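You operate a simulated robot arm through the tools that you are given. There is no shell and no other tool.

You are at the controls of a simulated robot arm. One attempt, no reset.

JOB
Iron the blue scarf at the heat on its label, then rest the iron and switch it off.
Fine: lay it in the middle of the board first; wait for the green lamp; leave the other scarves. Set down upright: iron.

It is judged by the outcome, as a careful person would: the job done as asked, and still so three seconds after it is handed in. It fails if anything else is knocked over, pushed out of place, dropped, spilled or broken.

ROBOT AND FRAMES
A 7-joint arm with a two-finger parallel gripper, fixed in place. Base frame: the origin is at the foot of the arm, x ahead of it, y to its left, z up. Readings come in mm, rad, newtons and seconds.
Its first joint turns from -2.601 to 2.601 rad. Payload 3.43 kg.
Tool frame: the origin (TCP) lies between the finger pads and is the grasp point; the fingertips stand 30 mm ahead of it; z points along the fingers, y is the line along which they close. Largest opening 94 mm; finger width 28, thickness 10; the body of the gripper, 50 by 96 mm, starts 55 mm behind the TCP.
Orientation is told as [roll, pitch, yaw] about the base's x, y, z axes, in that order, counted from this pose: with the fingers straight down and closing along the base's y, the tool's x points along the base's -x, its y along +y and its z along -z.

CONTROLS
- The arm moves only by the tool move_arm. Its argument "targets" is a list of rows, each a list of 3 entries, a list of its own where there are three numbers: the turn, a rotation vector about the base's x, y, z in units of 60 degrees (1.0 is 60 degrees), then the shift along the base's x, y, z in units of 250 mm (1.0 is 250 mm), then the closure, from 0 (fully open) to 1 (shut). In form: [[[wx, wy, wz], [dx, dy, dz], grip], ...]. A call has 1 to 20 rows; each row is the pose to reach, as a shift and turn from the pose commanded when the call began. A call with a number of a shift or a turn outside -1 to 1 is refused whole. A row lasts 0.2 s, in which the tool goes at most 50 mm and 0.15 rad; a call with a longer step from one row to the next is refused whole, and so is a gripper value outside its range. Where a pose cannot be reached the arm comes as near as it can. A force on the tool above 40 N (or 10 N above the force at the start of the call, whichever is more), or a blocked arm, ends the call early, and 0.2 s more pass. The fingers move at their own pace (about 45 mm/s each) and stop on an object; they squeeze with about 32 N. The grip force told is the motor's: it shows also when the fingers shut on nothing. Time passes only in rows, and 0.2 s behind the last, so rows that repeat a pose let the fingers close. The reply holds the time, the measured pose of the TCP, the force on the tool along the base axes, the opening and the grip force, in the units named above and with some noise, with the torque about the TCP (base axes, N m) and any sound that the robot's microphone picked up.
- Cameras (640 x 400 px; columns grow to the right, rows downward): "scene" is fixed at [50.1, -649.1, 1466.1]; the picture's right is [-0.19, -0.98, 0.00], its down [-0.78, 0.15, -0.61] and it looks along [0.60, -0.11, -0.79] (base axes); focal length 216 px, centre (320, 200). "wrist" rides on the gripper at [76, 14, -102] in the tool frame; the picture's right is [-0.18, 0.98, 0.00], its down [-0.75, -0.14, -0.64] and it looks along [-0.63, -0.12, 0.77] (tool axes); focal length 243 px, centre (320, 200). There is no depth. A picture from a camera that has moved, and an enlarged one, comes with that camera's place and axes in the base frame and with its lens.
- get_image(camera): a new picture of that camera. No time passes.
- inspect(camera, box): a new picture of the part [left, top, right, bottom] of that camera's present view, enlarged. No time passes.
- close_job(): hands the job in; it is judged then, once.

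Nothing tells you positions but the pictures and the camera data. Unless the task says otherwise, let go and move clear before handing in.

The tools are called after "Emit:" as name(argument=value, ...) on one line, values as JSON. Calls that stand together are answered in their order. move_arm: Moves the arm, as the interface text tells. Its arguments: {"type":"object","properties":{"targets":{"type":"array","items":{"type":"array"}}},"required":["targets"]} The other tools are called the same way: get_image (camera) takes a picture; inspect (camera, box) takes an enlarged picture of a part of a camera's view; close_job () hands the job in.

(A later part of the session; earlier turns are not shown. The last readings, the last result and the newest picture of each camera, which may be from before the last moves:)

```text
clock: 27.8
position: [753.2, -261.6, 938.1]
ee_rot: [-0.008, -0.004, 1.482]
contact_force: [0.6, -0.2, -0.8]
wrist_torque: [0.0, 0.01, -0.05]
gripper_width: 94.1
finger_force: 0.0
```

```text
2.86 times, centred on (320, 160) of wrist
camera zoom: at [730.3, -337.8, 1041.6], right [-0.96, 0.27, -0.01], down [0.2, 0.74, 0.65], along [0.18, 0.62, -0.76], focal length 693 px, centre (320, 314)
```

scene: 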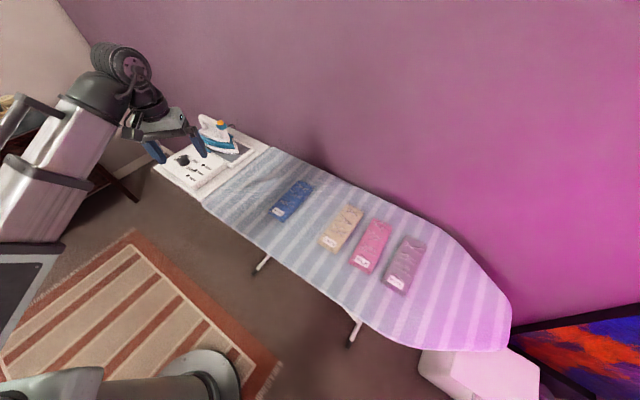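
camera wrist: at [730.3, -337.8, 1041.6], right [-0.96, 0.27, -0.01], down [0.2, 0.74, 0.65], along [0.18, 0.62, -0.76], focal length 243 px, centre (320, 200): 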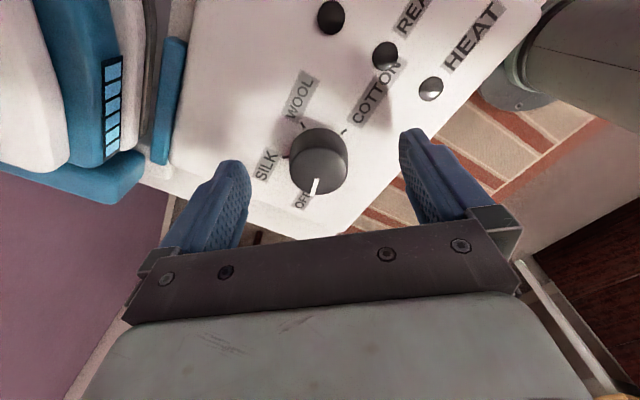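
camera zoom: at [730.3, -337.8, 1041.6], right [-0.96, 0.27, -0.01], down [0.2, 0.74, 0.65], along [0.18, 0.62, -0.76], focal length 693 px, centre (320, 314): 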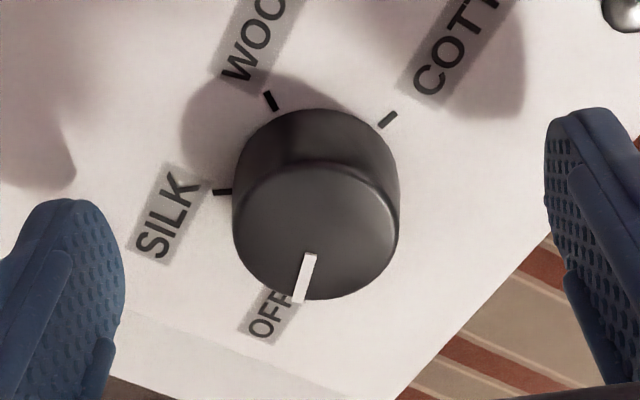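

Triangulating from the two wrist views gives a better fix: panel top z≈892, knob top z≈915, knob centre (755,-257). I'll correct the position, lower to fingertips ≈897 and close on the knob.

Emit:
move_arm(targets=[[[0, 0, 0], [0.007, 0.018, -0.02], 0], [[0, 0, 0], [0.007, 0.018, -0.035], 0], [[0, 0, 0], [0.007, 0.018, -0.044], 0], [[0, 0, 0], [0.007, 0.018, -0.044], 0]])

Emit:
move_arm(targets=[[[0, 0, 0], [0, 0, 0], 0.5], [[0, 0, 0], [0, 0, 0], 0.5], [[0, 0, 0], [0, 0, 0], 0.55], [[0, 0, 0], [0, 0, 0], 0.7], [[0, 0, 0], [0, 0, 0], 0.8], [[0, 0, 0], [0, 0, 0], 0.8]])

Emit:
inspect(camera="wrist", box=[200, 90, 440, 260])

```text
clock: 28.8
position: [755.1, -255.9, 928.2]
ee_rot: [-0.007, -0.005, 1.481]
contact_force: [0.6, 0.5, 0.4]
wrist_torque: [0.02, -0.01, 0.03]
gripper_width: 94.1
finger_force: 0.0
```

```text
clock: 30.2
position: [756.0, -258.3, 927.6]
ee_rot: [-0.01, -0.005, 1.481]
contact_force: [10.8, -0.4, 1.0]
wrist_torque: [-0.06, -0.39, -0.02]
gripper_width: 38.5
finger_force: 44.8
```

```text
2.35 times, centred on (320, 175) of wrist
camera zoom: at [732.9, -333.1, 1030.3], right [-0.96, 0.27, -0.01], down [0.2, 0.74, 0.65], along [0.18, 0.62, -0.76], focal length 571 px, centre (320, 259)
```

zoom: 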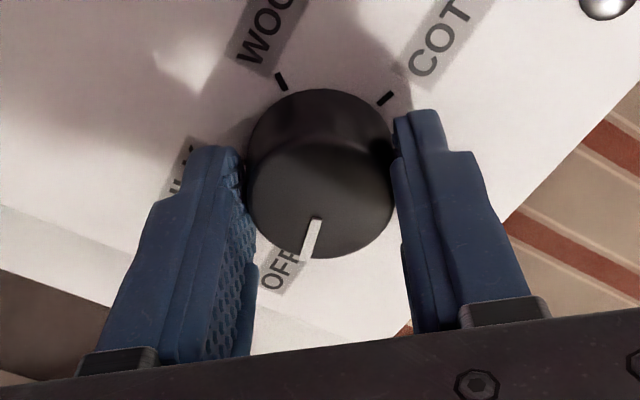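

The knob is gripped at 38.5 mm. A 10 N side force suggests I'm about 1 mm off in x, so I'll correct that and start turning clockwise (negative yaw) in steps.

Emit:
move_arm(targets=[[[0, 0, 0], [0.004, 0, 0], 0.8], [[0, 0, -0.12], [0.004, 0, 0], 0.8], [[0, 0, -0.24], [0.004, 0, 0], 0.8], [[0, 0, -0.36], [0.004, 0, 0], 0.8], [[0, 0, -0.48], [0.004, 0, 0], 0.8], [[0, 0, -0.48], [0.004, 0, 0], 0.8]])

Emit:
inspect(camera="wrist", box=[200, 90, 440, 260])

```text
clock: 31.6
position: [755.5, -255.9, 927.7]
ee_rot: [-0.004, -0.005, 0.977]
contact_force: [-9.5, -0.2, -2.7]
wrist_torque: [0.17, 0.14, 0.01]
gripper_width: 38.4
finger_force: 44.7
```

```text
2.35 times, centred on (320, 175) of wrist
camera zoom: at [698.9, -312.9, 1030.5], right [-0.71, 0.7, 0.0], down [0.54, 0.55, 0.64], along [0.45, 0.46, -0.76], focal length 571 px, centre (320, 259)
```

zoom: 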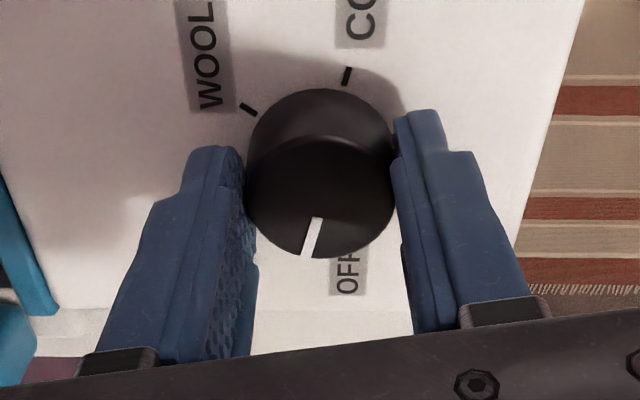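

The knob turns with the gripper. I'm continuing clockwise with a small position correction.

Emit:
move_arm(targets=[[[0, 0, -0.125], [-0.003, 0, 0], 0.8], [[0, 0, -0.25], [-0.003, 0, 0], 0.8], [[0, 0, -0.375], [-0.003, 0, 0], 0.8], [[0, 0, -0.5], [-0.003, 0, 0], 0.8], [[0, 0, -0.5], [-0.003, 0, 0], 0.8]])

Emit:
inspect(camera="wrist", box=[200, 60, 440, 260])

```text
clock: 32.8
position: [753.9, -256.5, 927.1]
ee_rot: [-0.003, -0.003, 0.454]
contact_force: [-17.1, 11.8, -8.7]
wrist_torque: [0.41, -0.12, -0.01]
gripper_width: 38.5
finger_force: 45.1
```

```text
2.00 times, centred on (320, 160) of wrist
camera zoom: at [677.9, -277.2, 1030.5], right [-0.27, 0.96, 0.0], down [0.74, 0.21, 0.64], along [0.62, 0.17, -0.76], focal length 485 px, centre (320, 280)
```

zoom: 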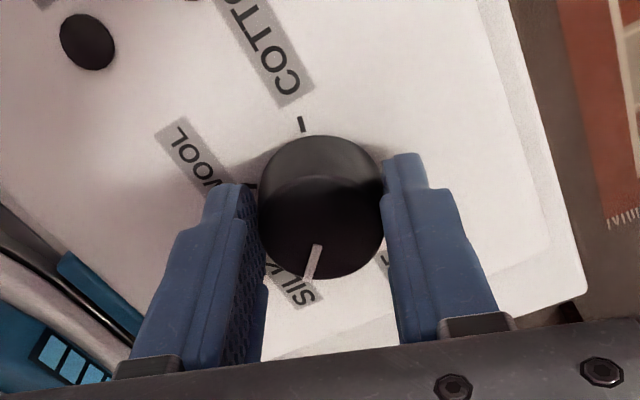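

SILK is being passed at about 60° turned. The side force says the knob centre is slightly towards (-x,+y), so I'll correct and continue.

Emit:
move_arm(targets=[[[0, 0, 0], [-0.006, 0.004, -0.001], 0.8], [[0, 0, 0], [-0.006, 0.004, -0.001], 0.8]])

Emit:
move_arm(targets=[[[0, 0, -0.125], [0, 0, 0], 0.8], [[0, 0, -0.25], [0, 0, 0], 0.8], [[0, 0, -0.375], [0, 0, 0], 0.8], [[0, 0, -0.5], [0, 0, 0], 0.8], [[0, 0, -0.5], [0, 0, 0], 0.8]])

Emit:
inspect(camera="wrist", box=[200, 60, 440, 260])

```text
clock: 33.4
position: [754.3, -255.4, 926.7]
ee_rot: [-0.006, -0.004, 0.455]
contact_force: [-5.7, 8.8, -2.7]
wrist_torque: [0.28, 1.07, 0.06]
gripper_width: 38.6
finger_force: 44.8
```

```text
clock: 34.6
position: [754.1, -254.5, 927.9]
ee_rot: [-0.005, -0.002, -0.069]
contact_force: [-4.9, 20.9, -3.8]
wrist_torque: [0.71, -0.16, 0.05]
gripper_width: 38.6
finger_force: 44.6
```

```text
2.00 times, centred on (320, 160) of wrist
camera zoom: at [677.5, -235.5, 1030.4], right [0.25, 0.97, 0.0], down [0.74, -0.19, 0.65], along [0.62, -0.17, -0.76], focal length 485 px, centre (320, 280)
```

zoom: 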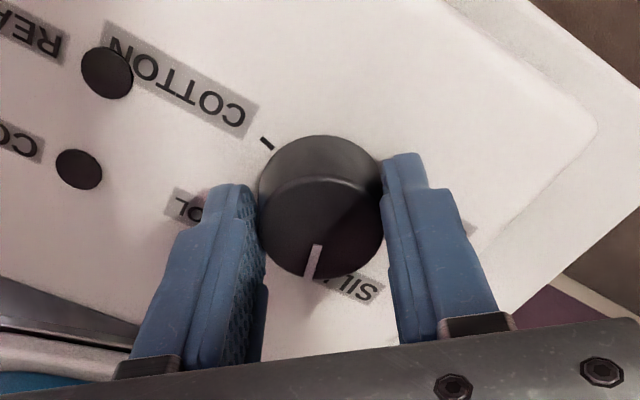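

About 89° turned. I'm correcting +2 mm in y and carrying on.

Emit:
move_arm(targets=[[[0, 0, 0], [-0.001, 0.007, 0], 0.8], [[0, 0, -0.125], [-0.001, 0.007, 0], 0.8], [[0, 0, -0.25], [-0.001, 0.007, 0], 0.8], [[0, 0, -0.375], [-0.001, 0.007, 0], 0.8], [[0, 0, -0.5], [-0.001, 0.007, 0], 0.8], [[0, 0, -0.5], [-0.001, 0.007, 0], 0.8]])

Emit:
inspect(camera="wrist", box=[200, 60, 440, 260])

```text
clock: 36.0
position: [754.0, -254.3, 927.1]
ee_rot: [-0.005, -0.006, -0.594]
contact_force: [5.4, 12.9, 4.1]
wrist_torque: [0.33, 0.04, 0.04]
gripper_width: 38.8
finger_force: 45.1
```

```text
2.00 times, centred on (320, 160) of wrist
camera zoom: at [698.0, -199.2, 1030.4], right [0.7, 0.71, 0.0], down [0.55, -0.53, 0.65], along [0.46, -0.46, -0.76], focal length 485 px, centre (320, 280)
```

zoom: 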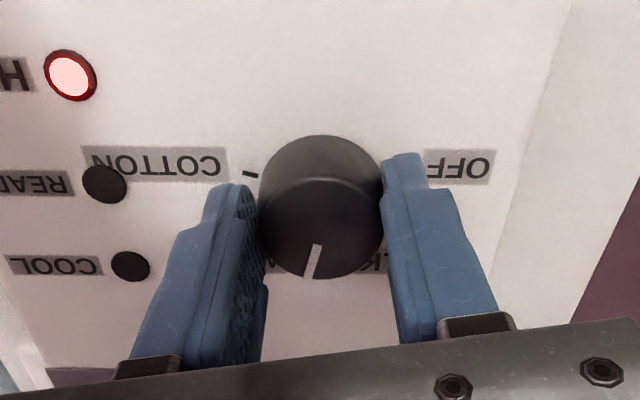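

The red HEAT lamp has come on. I've turned about 119° and will continue towards COTTON.

Emit:
move_arm(targets=[[[0, 0, 0], [0.002, 0.004, 0], 0.8], [[0, 0, -0.125], [0.002, 0.004, 0], 0.8], [[0, 0, -0.25], [0.002, 0.004, 0], 0.8], [[0, 0, -0.375], [0.002, 0.004, 0], 0.8], [[0, 0, -0.5], [0.002, 0.004, 0], 0.8], [[0, 0, -0.5], [0.002, 0.004, 0], 0.8]])

Emit:
inspect(camera="wrist", box=[200, 60, 440, 260])

```text
clock: 37.4
position: [754.8, -251.2, 927.7]
ee_rot: [-0.006, -0.005, -1.117]
contact_force: [17.5, 7.2, 10.3]
wrist_torque: [-0.03, -0.71, 0.02]
gripper_width: 38.5
finger_force: 44.8
```

```text
2.00 times, centred on (320, 160) of wrist
camera zoom: at [733.9, -178.3, 1030.4], right [0.96, 0.27, 0.0], down [0.21, -0.73, 0.65], along [0.17, -0.62, -0.76], focal length 485 px, centre (320, 280)
```

zoom: 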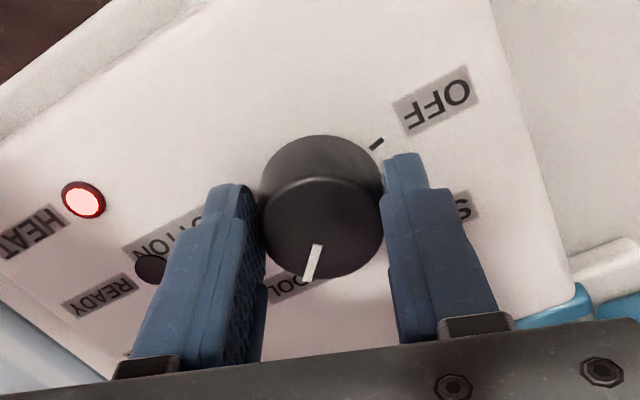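

About 149° turned, past WOOL. I'll correct the centre and continue.

Emit:
move_arm(targets=[[[0, 0, 0], [0.006, 0.003, 0.002], 0.8], [[0, 0, -0.125], [0.006, 0.003, 0.002], 0.8], [[0, 0, -0.25], [0.006, 0.003, 0.002], 0.8], [[0, 0, -0.375], [0.006, 0.003, 0.002], 0.8], [[0, 0, -0.5], [0.006, 0.003, 0.002], 0.8], [[0, 0, -0.5], [0.006, 0.003, 0.002], 0.8]])

Emit:
inspect(camera="wrist", box=[200, 60, 440, 260])

```text
clock: 38.8
position: [756.7, -251.1, 926.8]
ee_rot: [-0.006, -0.004, -1.64]
contact_force: [16.3, 0.4, 4.4]
wrist_torque: [-0.22, -0.22, 0.03]
gripper_width: 38.3
finger_force: 44.7
```

```text
2.00 times, centred on (320, 160) of wrist
camera zoom: at [775.7, -178.2, 1030.5], right [0.97, -0.25, -0.01], down [-0.19, -0.74, 0.65], along [-0.17, -0.62, -0.76], focal length 485 px, centre (320, 280)
```

zoom: 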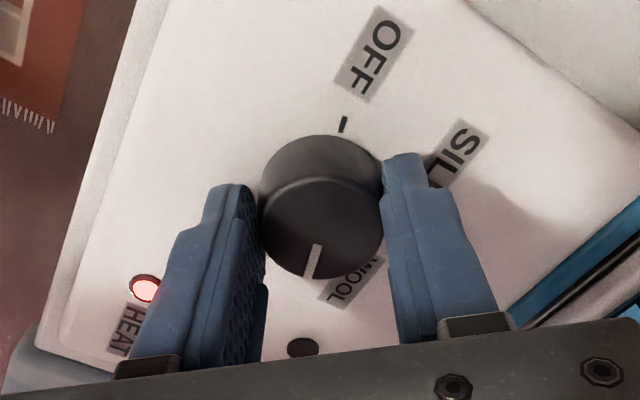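

About 179° turned. The last ~31° should bring it to COTTON.

Emit:
move_arm(targets=[[[0, 0, 0], [0.006, 0, 0], 0.8], [[0, 0, -0.13], [0.006, 0, 0], 0.8], [[0, 0, -0.26], [0.006, 0, 0], 0.8], [[0, 0, -0.39], [0.006, 0, 0], 0.8], [[0, 0, -0.52], [0.006, 0, 0], 0.8], [[0, 0, -0.52], [0.006, 0, 0], 0.8]])

Emit:
get_image(camera="wrist")

Emit:
inspect(camera="wrist", box=[200, 60, 440, 260])

Emit:
inspect(camera="scene", box=[100, 80, 280, 210])

```text
clock: 40.2
position: [758.1, -252.4, 927.4]
ee_rot: [-0.006, -0.004, -2.186]
contact_force: [12.4, -7.9, 1.5]
wrist_torque: [-0.38, -0.21, 0.52]
gripper_width: 38.5
finger_force: 44.3
```

```text
taken
camera wrist: at [812.9, -199.9, 1030.5], right [0.7, -0.72, 0.0], down [-0.54, -0.53, 0.65], along [-0.47, -0.45, -0.76], focal length 243 px, centre (320, 200)
```

wrist: 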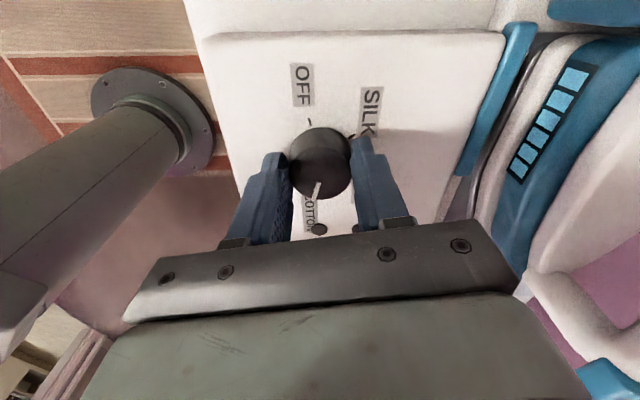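

```text
2.00 times, centred on (320, 160) of wrist
camera zoom: at [812.9, -199.9, 1030.5], right [0.7, -0.72, 0.0], down [-0.54, -0.53, 0.65], along [-0.47, -0.45, -0.76], focal length 485 px, centre (320, 280)
```

zoom: 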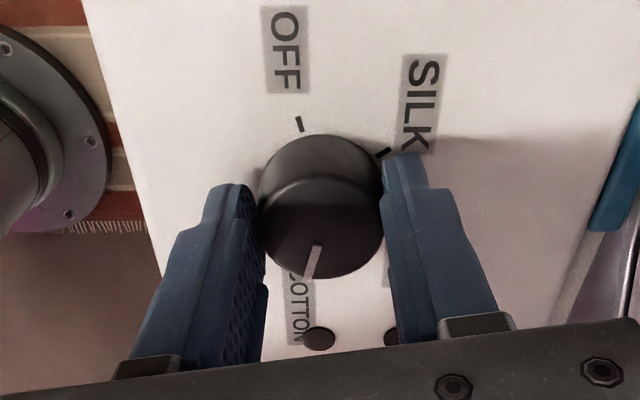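

```text
3.08 times, centred on (190, 145) of scene
camera zoom: at [50.1, -649.1, 1466.1], right [-0.19, -0.98, 0.0], down [-0.78, 0.15, -0.61], along [0.6, -0.11, -0.79], focal length 666 px, centre (720, 369)
```

zoom: 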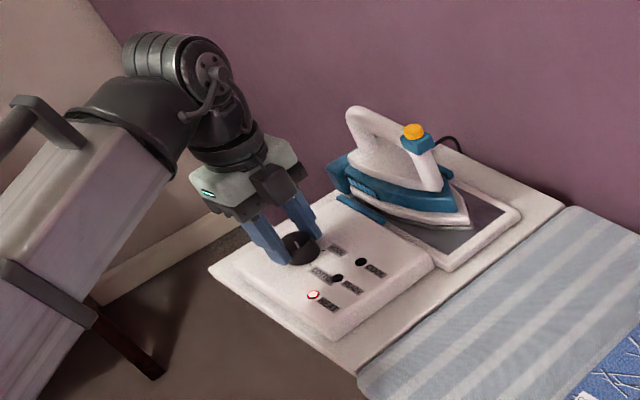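

About 210° turned, the pointer is at COTTON and the HEAT lamp is on. I'll open the fingers moderately and rise straight up.

Emit:
move_arm(targets=[[[0, 0, 0], [0, 0, 0], 0.5], [[0, 0, 0], [0, 0, 0], 0.35], [[0, 0, 0], [0, 0, 0], 0.35], [[0, 0, 0], [0, 0, 0], 0.35], [[0, 0, 0], [0, 0, 0.06], 0.35], [[0, 0, 0], [0, 0, 0.15], 0.35], [[0, 0, 0], [0, 0, 0.3], 0.35], [[0, 0, 0], [0, 0, 0.45], 0.35], [[0, 0, 0], [0, 0, 0.6], 0.2], [[0, 0, 0], [0, 0, 0.7], 0]])

Emit:
get_image(camera="wrist")

Emit:
inspect(camera="scene", box=[140, 110, 280, 210])

```text
clock: 42.4
position: [757.3, -252.4, 1104.8]
ee_rot: [-0.007, -0.002, -2.184]
contact_force: [0.4, -0.1, 0.4]
wrist_torque: [0.01, -0.01, 0.01]
gripper_width: 93.6
finger_force: 0.1
```

```text
taken
camera wrist: at [812.2, -200.2, 1206.8], right [0.7, -0.72, -0.01], down [-0.54, -0.54, 0.65], along [-0.47, -0.45, -0.76], focal length 243 px, centre (320, 200)
```

wrist: 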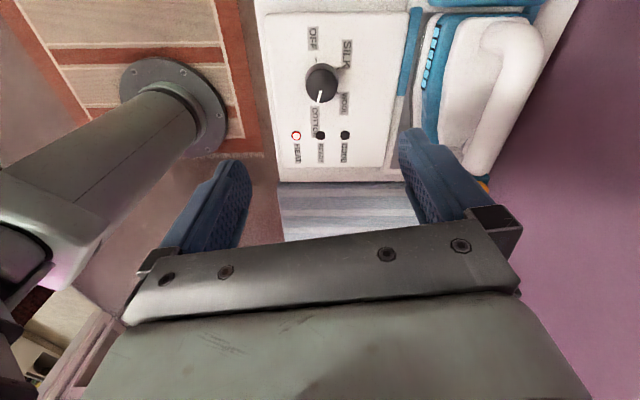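

```text
4.00 times, centred on (210, 160) of scene
camera zoom: at [50.1, -649.1, 1466.1], right [-0.19, -0.98, 0.0], down [-0.78, 0.15, -0.61], along [0.6, -0.11, -0.79], focal length 866 px, centre (760, 360)
```

zoom: 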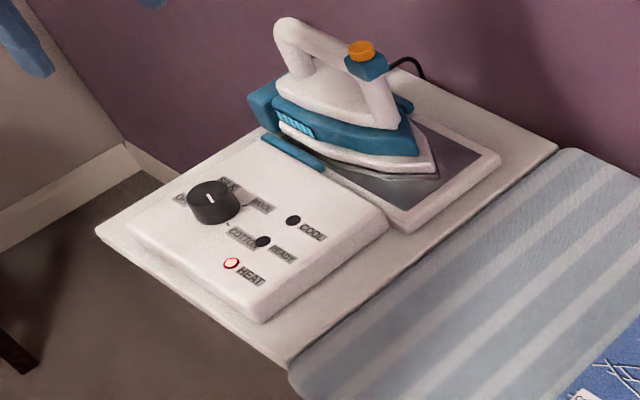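

Emit:
inspect(camera="wrist", box=[260, 10, 420, 180])

Emit:
inspect(camera="wrist", box=[380, 0, 580, 190])

```text
2.35 times, centred on (340, 95) of wrist
camera zoom: at [812.2, -200.2, 1206.8], right [0.7, -0.72, -0.01], down [-0.54, -0.54, 0.65], along [-0.47, -0.45, -0.76], focal length 571 px, centre (273, 447)
```

zoom: 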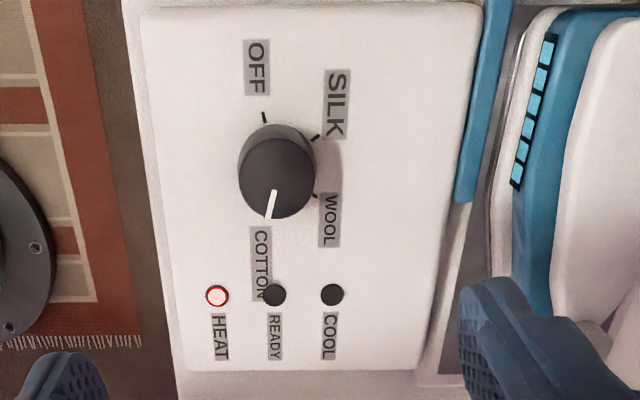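

```text
2.11 times, centred on (480, 95) of wrist
camera zoom: at [812.2, -200.2, 1206.8], right [0.7, -0.72, -0.01], down [-0.54, -0.54, 0.65], along [-0.47, -0.45, -0.76], focal length 511 px, centre (-17, 421)
```

zoom: 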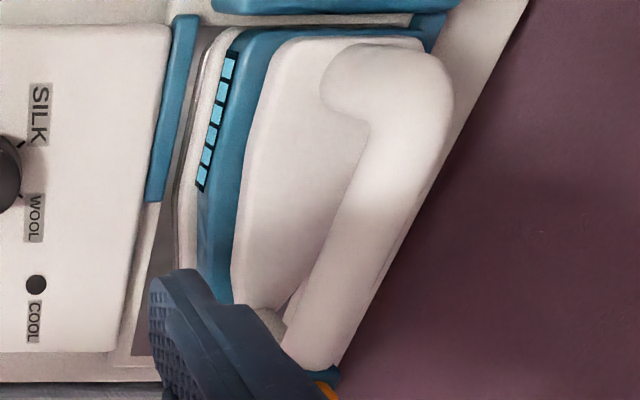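

The dial is set to COTTON and HEAT is lit. While it heats, I'll move to view the iron from behind and measure its handle, turning to yaw -135° so the fingers would close across the handle.

Emit:
move_arm(targets=[[[0, 0, -0.05], [0.08, -0.08, 0.02], 0], [[0, 0, -0.11], [0.18, -0.18, 0.04], 0], [[0, 0, -0.164], [0.28, -0.28, 0.06], 0], [[0, 0, -0.164], [0.3, -0.3, 0.06], 0]])

Emit:
get_image(camera="wrist")

Emit:
inspect(camera="scene", box=[140, 80, 280, 200])

```text
clock: 43.4
position: [833.3, -327.4, 1118.2]
ee_rot: [-0.007, -0.003, -2.357]
contact_force: [0.1, 0.3, 0.0]
wrist_torque: [0.01, 0.0, 0.03]
gripper_width: 94.1
finger_force: 0.2
```

```text
taken
camera wrist: at [895.6, -285.7, 1220.8], right [0.57, -0.82, -0.01], down [-0.63, -0.43, 0.65], along [-0.54, -0.36, -0.76], focal length 243 px, centre (320, 200)
```

wrist: 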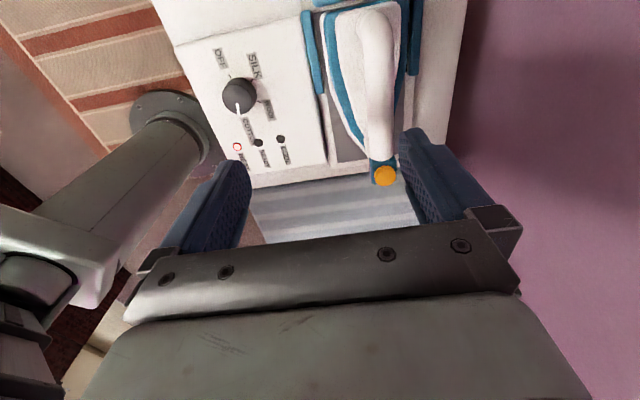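

```text
3.33 times, centred on (210, 140) of scene
camera zoom: at [50.1, -649.1, 1466.1], right [-0.19, -0.98, 0.0], down [-0.78, 0.15, -0.61], along [0.6, -0.11, -0.79], focal length 722 px, centre (687, 400)
```

zoom: 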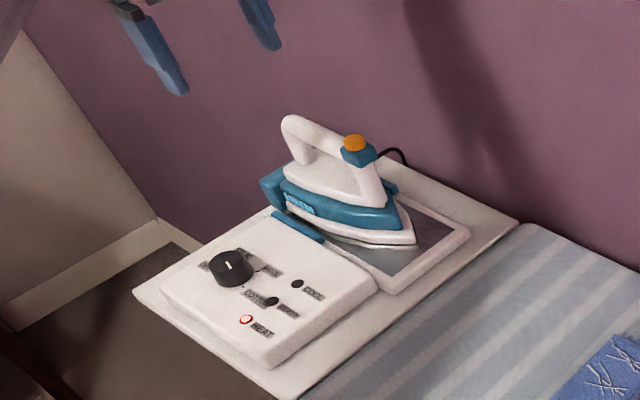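

Emit:
inspect(camera="wrist", box=[290, 0, 450, 200])

Emit:
inspect(camera="scene", box=[185, 100, 255, 160])

```text
2.00 times, centred on (370, 100) of wrist
camera zoom: at [895.6, -285.7, 1220.8], right [0.57, -0.82, -0.01], down [-0.63, -0.43, 0.65], along [-0.54, -0.36, -0.76], focal length 485 px, centre (220, 400)
```

zoom: 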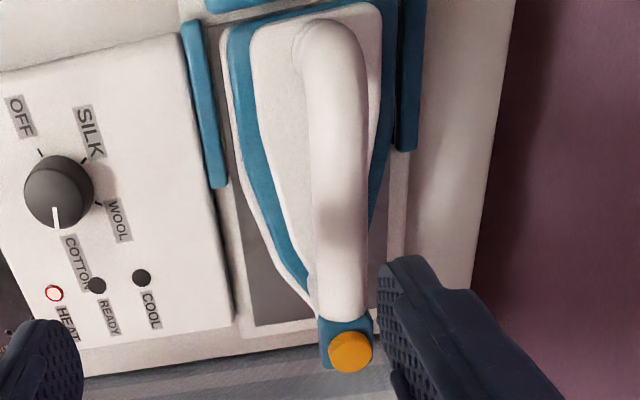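

```text
6.67 times, centred on (220, 130) of scene
camera zoom: at [50.1, -649.1, 1466.1], right [-0.19, -0.98, 0.0], down [-0.78, 0.15, -0.61], along [0.6, -0.11, -0.79], focal length 1443 px, centre (987, 667)
```

zoom: 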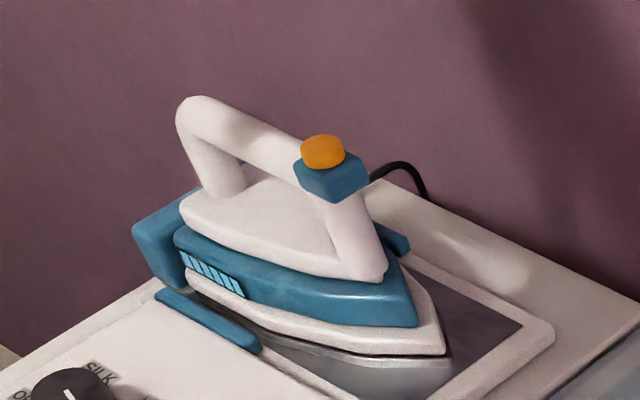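

The handle bar is horizontal, about 25 mm thick and centred near (858,-378,997). The iron sits level on its tray at z≈883 between two blue guides. I'll move above the handle and check the READY lamp.

Emit:
move_arm(targets=[[[0, 0, 0], [0.03, -0.06, -0.05], 0], [[0, 0, 0], [0.07, -0.13, -0.12], 0], [[0, 0, 0], [0.104, -0.2, -0.2], 0], [[0, 0, 0], [0.104, -0.2, -0.2], 0]])

Emit:
get_image(camera="wrist")

Emit:
inspect(camera="scene", box=[140, 80, 280, 200])

```text
clock: 44.4
position: [857.5, -376.2, 1067.3]
ee_rot: [-0.007, -0.004, -2.353]
contact_force: [-0.2, 0.4, 0.1]
wrist_torque: [0.0, -0.01, 0.01]
gripper_width: 94.1
finger_force: 0.1
```

```text
taken
camera wrist: at [921.1, -335.4, 1170.5], right [0.57, -0.82, -0.01], down [-0.63, -0.44, 0.65], along [-0.54, -0.36, -0.76], focal length 243 px, centre (320, 200)
```

wrist: 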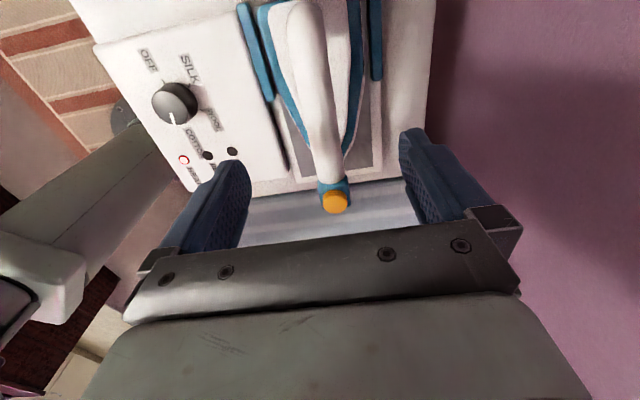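

```text
3.33 times, centred on (210, 140) of scene
camera zoom: at [50.1, -649.1, 1466.1], right [-0.19, -0.98, 0.0], down [-0.78, 0.15, -0.61], along [0.6, -0.11, -0.79], focal length 722 px, centre (687, 400)
```

zoom: 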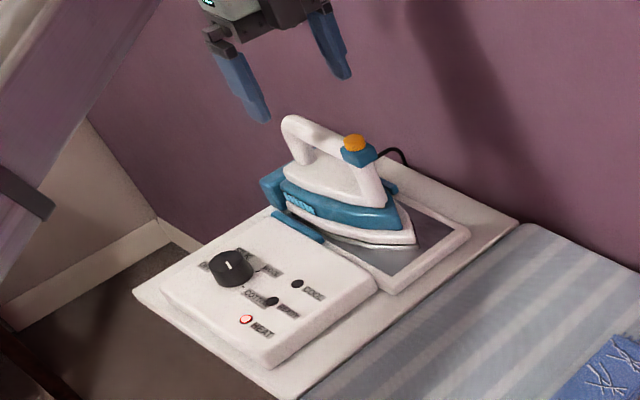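

The gripper is above the handle and only HEAT is lit. I'll wait here for READY.

Emit:
move_arm(targets=[[[0, 0, 0], [0.006, -0.006, 0], 0], [[0, 0, 0], [0.006, -0.006, 0], 0], [[0, 0, 0], [0.006, -0.006, 0], 0], [[0, 0, 0], [0.006, -0.006, 0], 0], [[0, 0, 0], [0.006, -0.006, 0], 0], [[0, 0, 0], [0.006, -0.006, 0], 0], [[0, 0, 0], [0.006, -0.006, 0], 0], [[0, 0, 0], [0.006, -0.006, 0], 0], [[0, 0, 0], [0.006, -0.006, 0], 0], [[0, 0, 0], [0.006, -0.006, 0], 0], [[0, 0, 0], [0.006, -0.006, 0], 0], [[0, 0, 0], [0.006, -0.006, 0], 0], [[0, 0, 0], [0.006, -0.006, 0], 0], [[0, 0, 0], [0.006, -0.006, 0], 0], [[0, 0, 0], [0.006, -0.006, 0], 0], [[0, 0, 0], [0.006, -0.006, 0], 0], [[0, 0, 0], [0.006, -0.006, 0], 0], [[0, 0, 0], [0.006, -0.006, 0], 0], [[0, 0, 0], [0.006, -0.006, 0], 0], [[0, 0, 0], [0.006, -0.006, 0], 0]])

Emit:
inspect(camera="scene", box=[155, 140, 215, 195])

```text
clock: 48.6
position: [859.1, -379.4, 1067.5]
ee_rot: [-0.008, -0.003, -2.354]
contact_force: [-0.1, -0.1, -0.5]
wrist_torque: [0.01, -0.02, 0.0]
gripper_width: 94.2
finger_force: 0.1
```

```text
7.27 times, centred on (185, 168) of scene
camera zoom: at [50.1, -649.1, 1466.1], right [-0.19, -0.98, 0.0], down [-0.78, 0.15, -0.61], along [0.6, -0.11, -0.79], focal length 1574 px, centre (1302, 436)
```

zoom: 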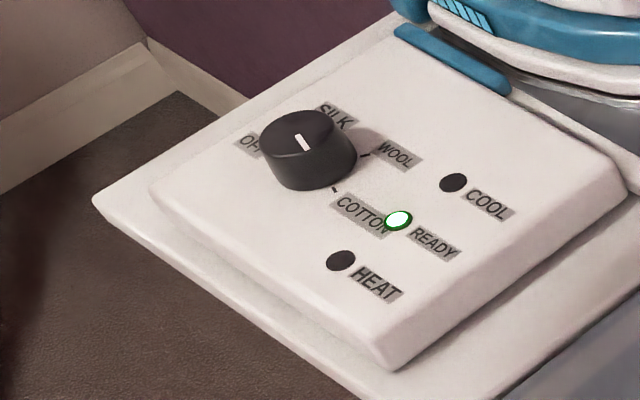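

The green READY lamp is lit. I'll lower the open fingers around the handle and close.

Emit:
move_arm(targets=[[[0, 0, 0], [0, 0, -0.08], 0], [[0, 0, 0], [0, 0, -0.17], 0], [[0, 0, 0], [0, 0, -0.24], 0], [[0, 0, 0], [0, 0, -0.27], 0], [[0, 0, 0], [0, 0, -0.283], 0], [[0, 0, 0], [0, 0, -0.283], 0]])

Emit:
get_image(camera="wrist")

Emit:
inspect(camera="scene", box=[160, 70, 280, 180])

```text
clock: 50.0
position: [859.8, -378.1, 997.7]
ee_rot: [-0.007, -0.004, -2.356]
contact_force: [0.3, -0.7, -0.4]
wrist_torque: [0.01, 0.02, 0.01]
gripper_width: 93.9
finger_force: 0.1
```

```text
taken
camera wrist: at [923.4, -336.0, 1100.0], right [0.57, -0.82, -0.01], down [-0.63, -0.44, 0.65], along [-0.54, -0.36, -0.76], focal length 243 px, centre (320, 200)
```

wrist: 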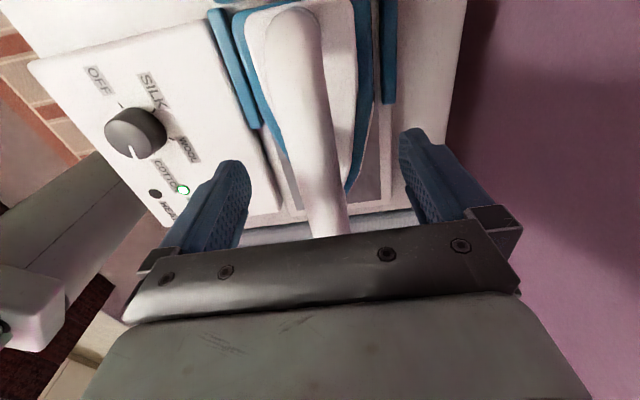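

```text
3.64 times, centred on (220, 125) of scene
camera zoom: at [50.1, -649.1, 1466.1], right [-0.19, -0.98, 0.0], down [-0.78, 0.15, -0.61], along [0.6, -0.11, -0.79], focal length 787 px, centre (684, 473)
```

zoom: 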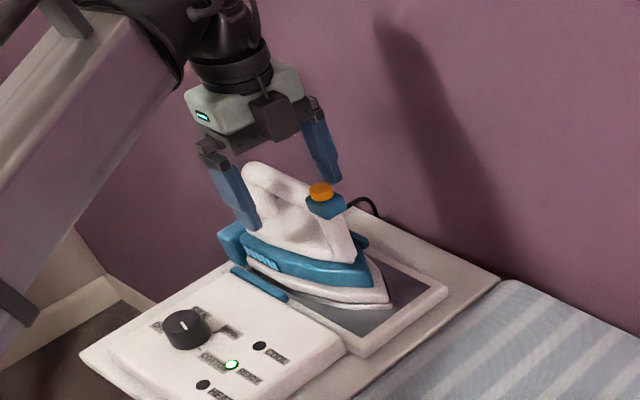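

Fingers are on either side of the handle and aligned. I'll close the grip.

Emit:
move_arm(targets=[[[0, 0, 0], [0, 0, 0], 0.5], [[0, 0, 0], [0, 0, 0], 0.65], [[0, 0, 0], [0, 0, 0], 0.8], [[0, 0, 0], [0, 0, 0], 0.95], [[0, 0, 0], [0, 0, 0], 0.95], [[0, 0, 0], [0, 0, 0], 0.95]])

Emit:
inspect(camera="scene", box=[160, 70, 280, 180])

Emit:
get_image(camera="wrist")

```text
clock: 51.4
position: [859.2, -377.6, 996.9]
ee_rot: [-0.006, -0.004, -2.354]
contact_force: [-2.5, 2.2, 6.4]
wrist_torque: [0.03, 0.04, -0.08]
gripper_width: 25.0
finger_force: 31.5
```

```text
3.64 times, centred on (220, 125) of scene
camera zoom: at [50.1, -649.1, 1466.1], right [-0.19, -0.98, 0.0], down [-0.78, 0.15, -0.61], along [0.6, -0.11, -0.79], focal length 787 px, centre (684, 473)
```

zoom: 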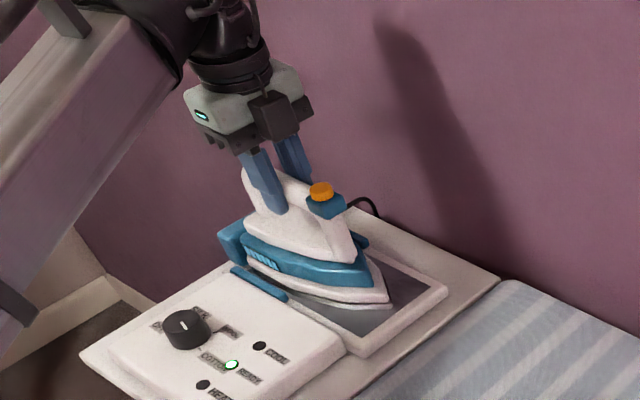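

```text
taken
camera wrist: at [923.0, -335.7, 1100.7], right [0.57, -0.82, -0.01], down [-0.63, -0.44, 0.65], along [-0.54, -0.36, -0.76], focal length 243 px, centre (320, 200)
```

wrist: 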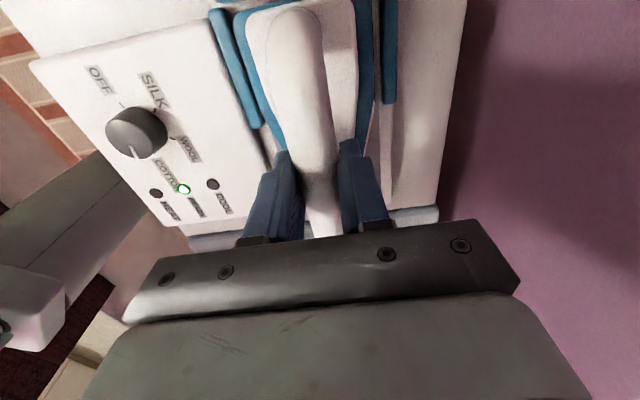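

The handle is gripped at 25 mm. I record this rest pose as TCP ≈ (859.2,-377.6,996.9), yaw -2.355, and will lift a little to check that the iron holds level.

Emit:
move_arm(targets=[[[0, 0, 0], [0, 0, 0.02], 1], [[0, 0, 0], [0, 0, 0.06], 1], [[0, 0, 0], [0, 0, 0.12], 1], [[0, 0, 0], [0, 0, 0.16], 1], [[0, 0, 0], [0, 0, 0.16], 1]])

Emit:
inspect(camera="scene", box=[160, 70, 280, 180])

Emit:
get_image(camera="wrist")

```text
clock: 52.6
position: [860.0, -379.0, 1036.9]
ee_rot: [-0.008, -0.004, -2.354]
contact_force: [0.8, -0.5, -9.4]
wrist_torque: [0.02, 0.0, 0.0]
gripper_width: 24.8
finger_force: 32.1
```

```text
3.64 times, centred on (220, 125) of scene
camera zoom: at [50.1, -649.1, 1466.1], right [-0.19, -0.98, 0.0], down [-0.78, 0.15, -0.61], along [0.6, -0.11, -0.79], focal length 787 px, centre (684, 473)
```

zoom: 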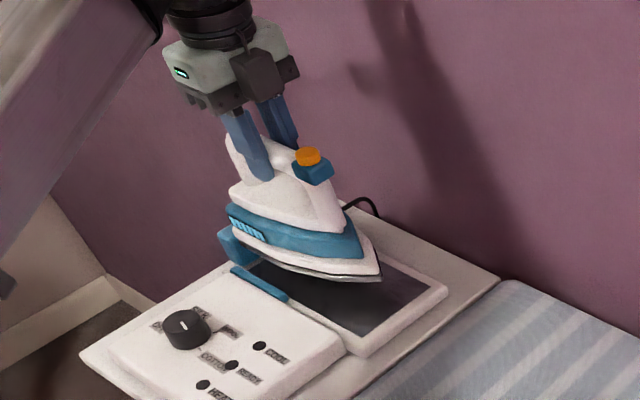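

```text
taken
camera wrist: at [923.1, -336.5, 1139.6], right [0.57, -0.82, -0.01], down [-0.63, -0.44, 0.65], along [-0.54, -0.36, -0.76], focal length 243 px, centre (320, 200)
```

wrist: 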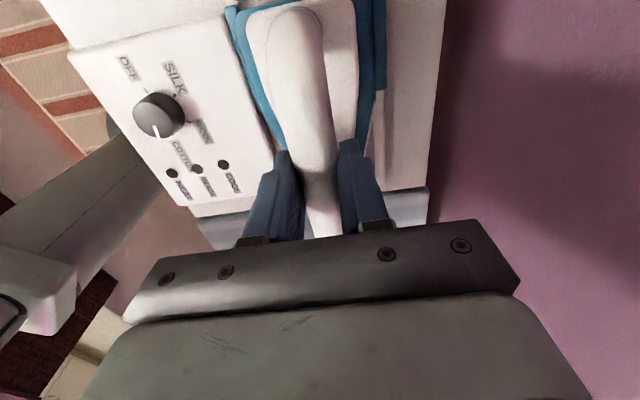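

The iron lifts cleanly and level (9.4 N); the blue heel stop stays with the rest. I'll carry it to above the scarf without delay.

Emit:
move_arm(targets=[[[0, 0, 0], [-0.03, -0.02, 0.06], 1], [[0, 0, 0], [-0.15, -0.11, 0.1], 1], [[0, 0, 0], [-0.29, -0.22, 0.1], 1], [[0, 0, 0], [-0.43, -0.33, 0.1], 1], [[0, 0, 0], [-0.57, -0.435, 0.1], 1], [[0, 0, 0], [-0.674, -0.515, 0.1], 1]])

Emit:
move_arm(targets=[[[0, 0, 0], [-0.14, -0.11, 0], 1], [[0, 0, 0], [-0.28, -0.22, 0], 1], [[0, 0, 0], [-0.42, -0.33, -0.03], 1], [[0, 0, 0], [-0.56, -0.435, -0.1], 1], [[0, 0, 0], [-0.674, -0.515, -0.16], 1]])

Emit:
get_image(camera="wrist")

Emit:
inspect(camera="scene", box=[200, 90, 400, 250])

```text
clock: 54.0
position: [692.7, -507.6, 1062.5]
ee_rot: [-0.007, -0.004, -2.353]
contact_force: [0.3, 0.5, -9.4]
wrist_torque: [0.0, 0.01, -0.03]
gripper_width: 25.3
finger_force: 32.0
```

```text
clock: 55.2
position: [523.4, -637.6, 1020.2]
ee_rot: [-0.007, -0.003, -2.354]
contact_force: [1.3, -0.6, -9.1]
wrist_torque: [0.02, -0.01, 0.01]
gripper_width: 24.5
finger_force: 31.5
```

```text
taken
camera wrist: at [586.9, -593.8, 1123.5], right [0.57, -0.82, -0.01], down [-0.63, -0.44, 0.65], along [-0.53, -0.36, -0.76], focal length 243 px, centre (320, 200)
```

wrist: 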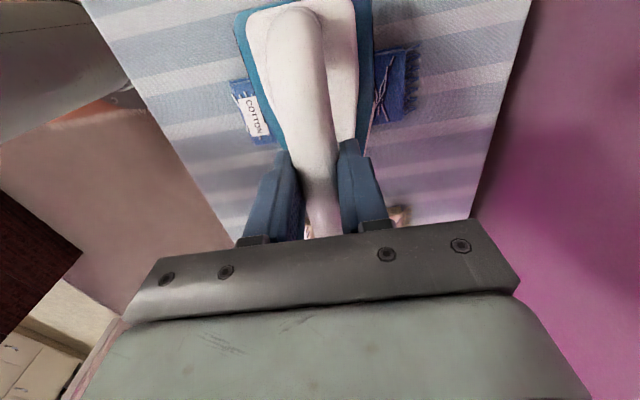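

```text
2.50 times, centred on (300, 170) of scene
camera zoom: at [50.1, -649.1, 1466.1], right [-0.19, -0.98, 0.0], down [-0.78, 0.15, -0.61], along [0.6, -0.11, -0.79], focal length 541 px, centre (370, 275)
```

zoom: 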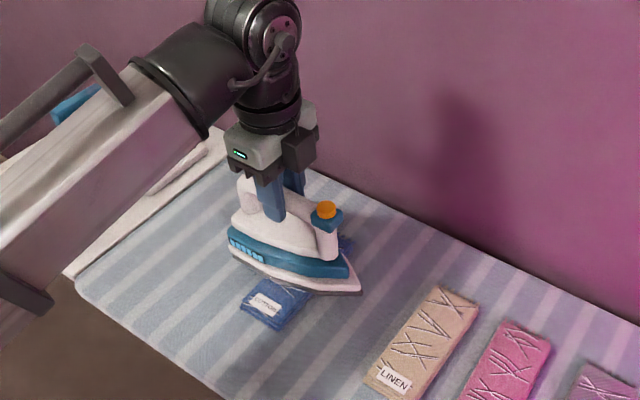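

The iron hovers over the scarf, aligned in q. I'll shift to the near (label) end of the scarf and lower in small steps to feel for contact.

Emit:
move_arm(targets=[[[0, 0, 0], [-0.08, 0.08, 0], 1], [[0, 0, 0], [-0.16, 0.16, -0.04], 1], [[0, 0, 0], [-0.17, 0.17, -0.08], 1], [[0, 0, 0], [-0.17, 0.17, -0.108], 1]])

Emit:
move_arm(targets=[[[0, 0, 0], [0, 0, -0.006], 1], [[0, 0, 0], [0, 0, -0.012], 1]])

```text
clock: 56.2
position: [480.3, -593.0, 997.0]
ee_rot: [-0.004, -0.006, -2.353]
contact_force: [0.9, 0.0, 38.8]
wrist_torque: [-0.06, 0.07, 0.04]
gripper_width: 24.6
finger_force: 31.8
```

```text
clock: 56.5
position: [480.2, -593.9, 997.9]
ee_rot: [-0.004, -0.006, -2.354]
contact_force: [-1.9, 3.3, 19.6]
wrist_torque: [0.32, 0.14, 0.02]
gripper_width: 24.9
finger_force: 32.4
stopped in row 1: the force on the tool passed its limit at 52 N (the readings are from after the stop); the commanded pose is now the measured one
```

Contact came at TCP z≈998, so the scarf is about 23 mm thick. I'll ease the pressure and slide smoothly along the scarf's length towards the far end.

Emit:
move_arm(targets=[[[0, 0, 0], [0.01, -0.01, 0.006], 1], [[0, 0, 0], [0.04, -0.04, 0.006], 1], [[0, 0, 0], [0.075, -0.075, 0.006], 1], [[0, 0, 0], [0.11, -0.11, 0.006], 1], [[0, 0, 0], [0.145, -0.145, 0.006], 1], [[0, 0, 0], [0.18, -0.18, 0.006], 1]])

Emit:
get_image(camera="wrist")

Emit:
inspect(camera="scene", box=[200, 90, 400, 250])

```text
clock: 57.9
position: [527.1, -639.9, 997.6]
ee_rot: [-0.004, -0.005, -2.357]
contact_force: [-3.7, 2.7, 6.0]
wrist_torque: [0.13, 0.13, 0.03]
gripper_width: 24.5
finger_force: 32.3
```

```text
taken
camera wrist: at [589.0, -596.5, 1100.9], right [0.57, -0.82, 0.0], down [-0.63, -0.43, 0.65], along [-0.53, -0.36, -0.76], focal length 243 px, centre (320, 200)
```

wrist: 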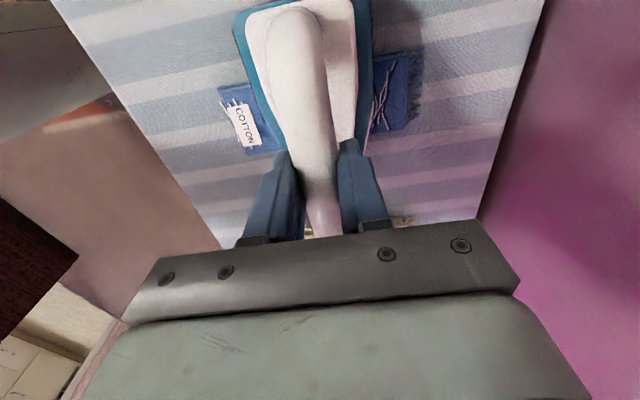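

```text
2.50 times, centred on (300, 170) of scene
camera zoom: at [50.1, -649.1, 1466.1], right [-0.19, -0.98, 0.0], down [-0.78, 0.15, -0.61], along [0.6, -0.11, -0.79], focal length 541 px, centre (370, 275)
```

zoom: 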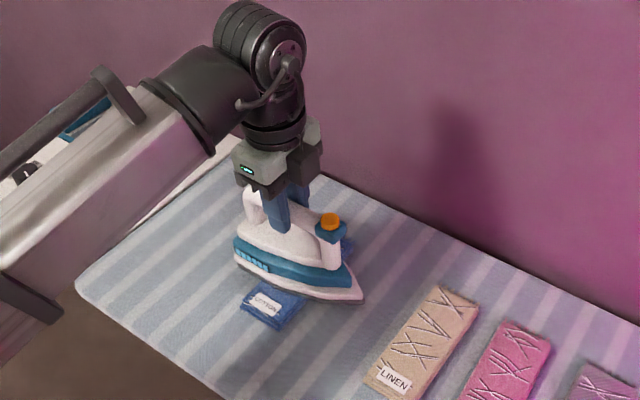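

Pressing with about 15 N, and the scarf isn't being dragged. I'm continuing to the far end.

Emit:
move_arm(targets=[[[0, 0, 0], [0.035, -0.035, 0], 1], [[0, 0, 0], [0.07, -0.07, 0], 1], [[0, 0, 0], [0.105, -0.105, 0], 1], [[0, 0, 0], [0.14, -0.14, 0], 1], [[0, 0, 0], [0.17, -0.17, 0], 1], [[0, 0, 0], [0.19, -0.19, 0], 1]])

Emit:
get_image(camera="wrist")

Emit:
inspect(camera="scene", box=[200, 90, 400, 250])

```text
clock: 59.3
position: [573.9, -686.9, 999.7]
ee_rot: [-0.001, -0.007, -2.355]
contact_force: [-2.6, 2.9, 15.4]
wrist_torque: [0.18, 0.11, -0.02]
gripper_width: 24.7
finger_force: 32.3
```

```text
taken
camera wrist: at [636.9, -643.9, 1101.9], right [0.57, -0.82, 0.0], down [-0.63, -0.43, 0.65], along [-0.53, -0.36, -0.76], focal length 243 px, centre (320, 200)
```

wrist: 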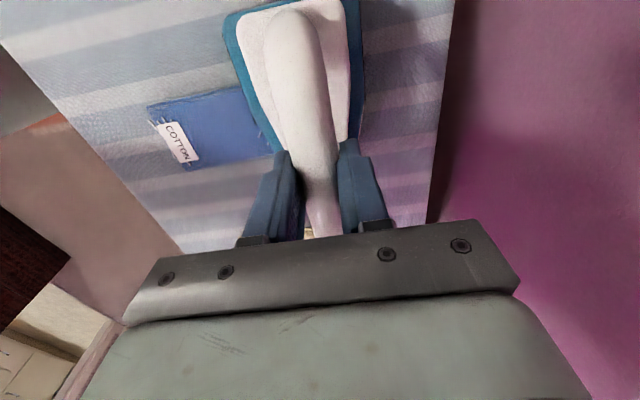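

```text
2.50 times, centred on (300, 170) of scene
camera zoom: at [50.1, -649.1, 1466.1], right [-0.19, -0.98, 0.0], down [-0.78, 0.15, -0.61], along [0.6, -0.11, -0.79], focal length 541 px, centre (370, 275)
```

zoom: 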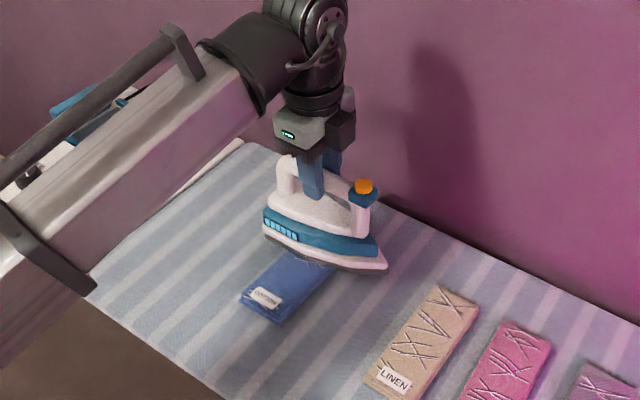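

Wrinkles are smoothing out where the iron has passed. I'll look closer at the label end and what remains.

Emit:
inspect(camera="wrist", box=[130, 60, 290, 190])

Emit:
inspect(camera="wrist", box=[220, 0, 420, 180])

```text
3.08 times, centred on (210, 125) of wrist
camera zoom: at [636.9, -643.9, 1101.9], right [0.57, -0.82, 0.0], down [-0.63, -0.43, 0.65], along [-0.53, -0.36, -0.76], focal length 746 px, centre (658, 431)
```

zoom: 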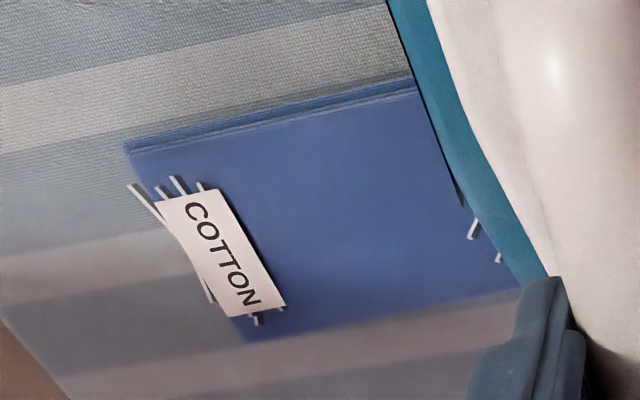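

```text
2.22 times, centred on (320, 90) of wrist
camera zoom: at [636.9, -643.9, 1101.9], right [0.57, -0.82, 0.0], down [-0.63, -0.43, 0.65], along [-0.53, -0.36, -0.76], focal length 539 px, centre (320, 444)
```

zoom: 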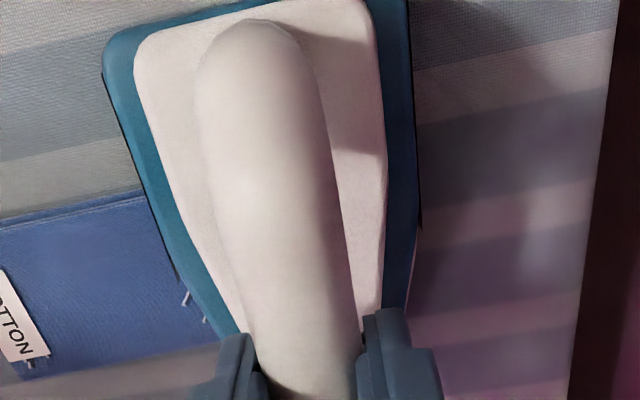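

Wrinkles remain at the label end and a few near the far end on the -q side. I'll shift the iron slightly towards -q, so the wide part of the sole covers the whole scarf width, and stroke back to the label end.

Emit:
move_arm(targets=[[[0, 0, 0], [-0.02, -0.02, 0.002], 1], [[0, 0, 0], [-0.045, -0.045, 0.002], 1], [[0, 0, 0], [-0.06, -0.03, 0.002], 1], [[0, 0, 0], [-0.09, 0, 0.002], 1], [[0, 0, 0], [-0.12, 0.03, 0.002], 1], [[0, 0, 0], [-0.15, 0.06, 0.002], 1], [[0, 0, 0], [-0.18, 0.09, 0.002], 1], [[0, 0, 0], [-0.21, 0.12, 0.002], 1]])

Emit:
get_image(camera="wrist")

```text
clock: 61.1
position: [521.1, -656.3, 997.9]
ee_rot: [-0.003, -0.005, -2.354]
contact_force: [4.2, -4.1, 6.4]
wrist_torque: [-0.4, 0.16, 0.1]
gripper_width: 24.7
finger_force: 31.3
```

```text
taken
camera wrist: at [583.8, -614.0, 1101.3], right [0.57, -0.82, 0.0], down [-0.63, -0.43, 0.65], along [-0.53, -0.36, -0.76], focal length 243 px, centre (320, 200)
```

wrist: 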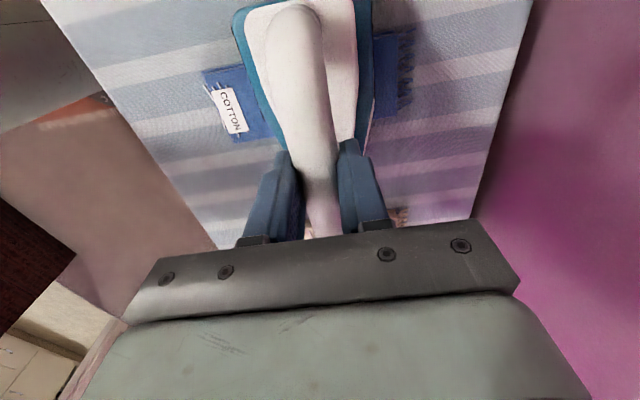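

The far end is now smooth. I'm continuing over the label end.

Emit:
move_arm(targets=[[[0, 0, 0], [-0.03, 0.03, 0], 1], [[0, 0, 0], [-0.06, 0.06, 0], 1], [[0, 0, 0], [-0.09, 0.09, 0], 1], [[0, 0, 0], [-0.12, 0.12, 0], 1], [[0, 0, 0], [-0.15, 0.15, 0], 1], [[0, 0, 0], [-0.18, 0.18, 0], 1], [[0, 0, 0], [-0.21, 0.21, 0], 1], [[0, 0, 0], [-0.24, 0.24, 0], 1], [[0, 0, 0], [-0.26, 0.26, 0], 1]])

Emit:
get_image(camera="wrist")

Emit:
inspect(camera="scene", box=[200, 90, 400, 250])

```text
clock: 63.1
position: [455.5, -591.7, 999.2]
ee_rot: [-0.003, -0.004, -2.354]
contact_force: [2.2, -1.9, -0.8]
wrist_torque: [-0.35, -0.06, 0.08]
gripper_width: 24.7
finger_force: 31.9
```

```text
taken
camera wrist: at [518.8, -549.4, 1101.5], right [0.57, -0.82, 0.0], down [-0.63, -0.43, 0.65], along [-0.53, -0.36, -0.76], focal length 243 px, centre (320, 200)
```

wrist: 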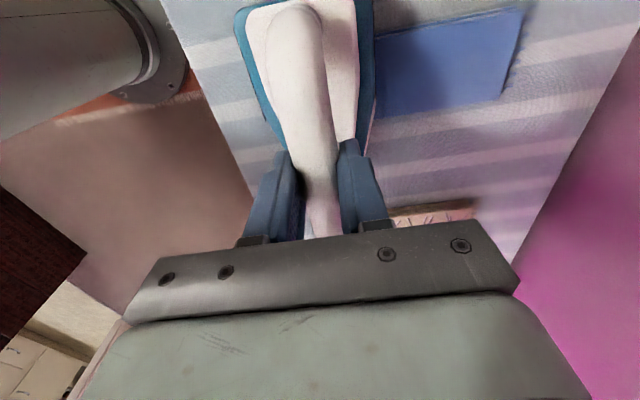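

```text
2.50 times, centred on (300, 170) of scene
camera zoom: at [50.1, -649.1, 1466.1], right [-0.19, -0.98, 0.0], down [-0.78, 0.15, -0.61], along [0.6, -0.11, -0.79], focal length 541 px, centre (370, 275)
```

zoom: 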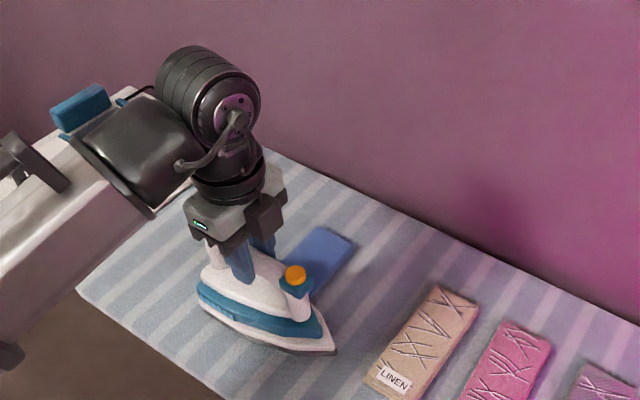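

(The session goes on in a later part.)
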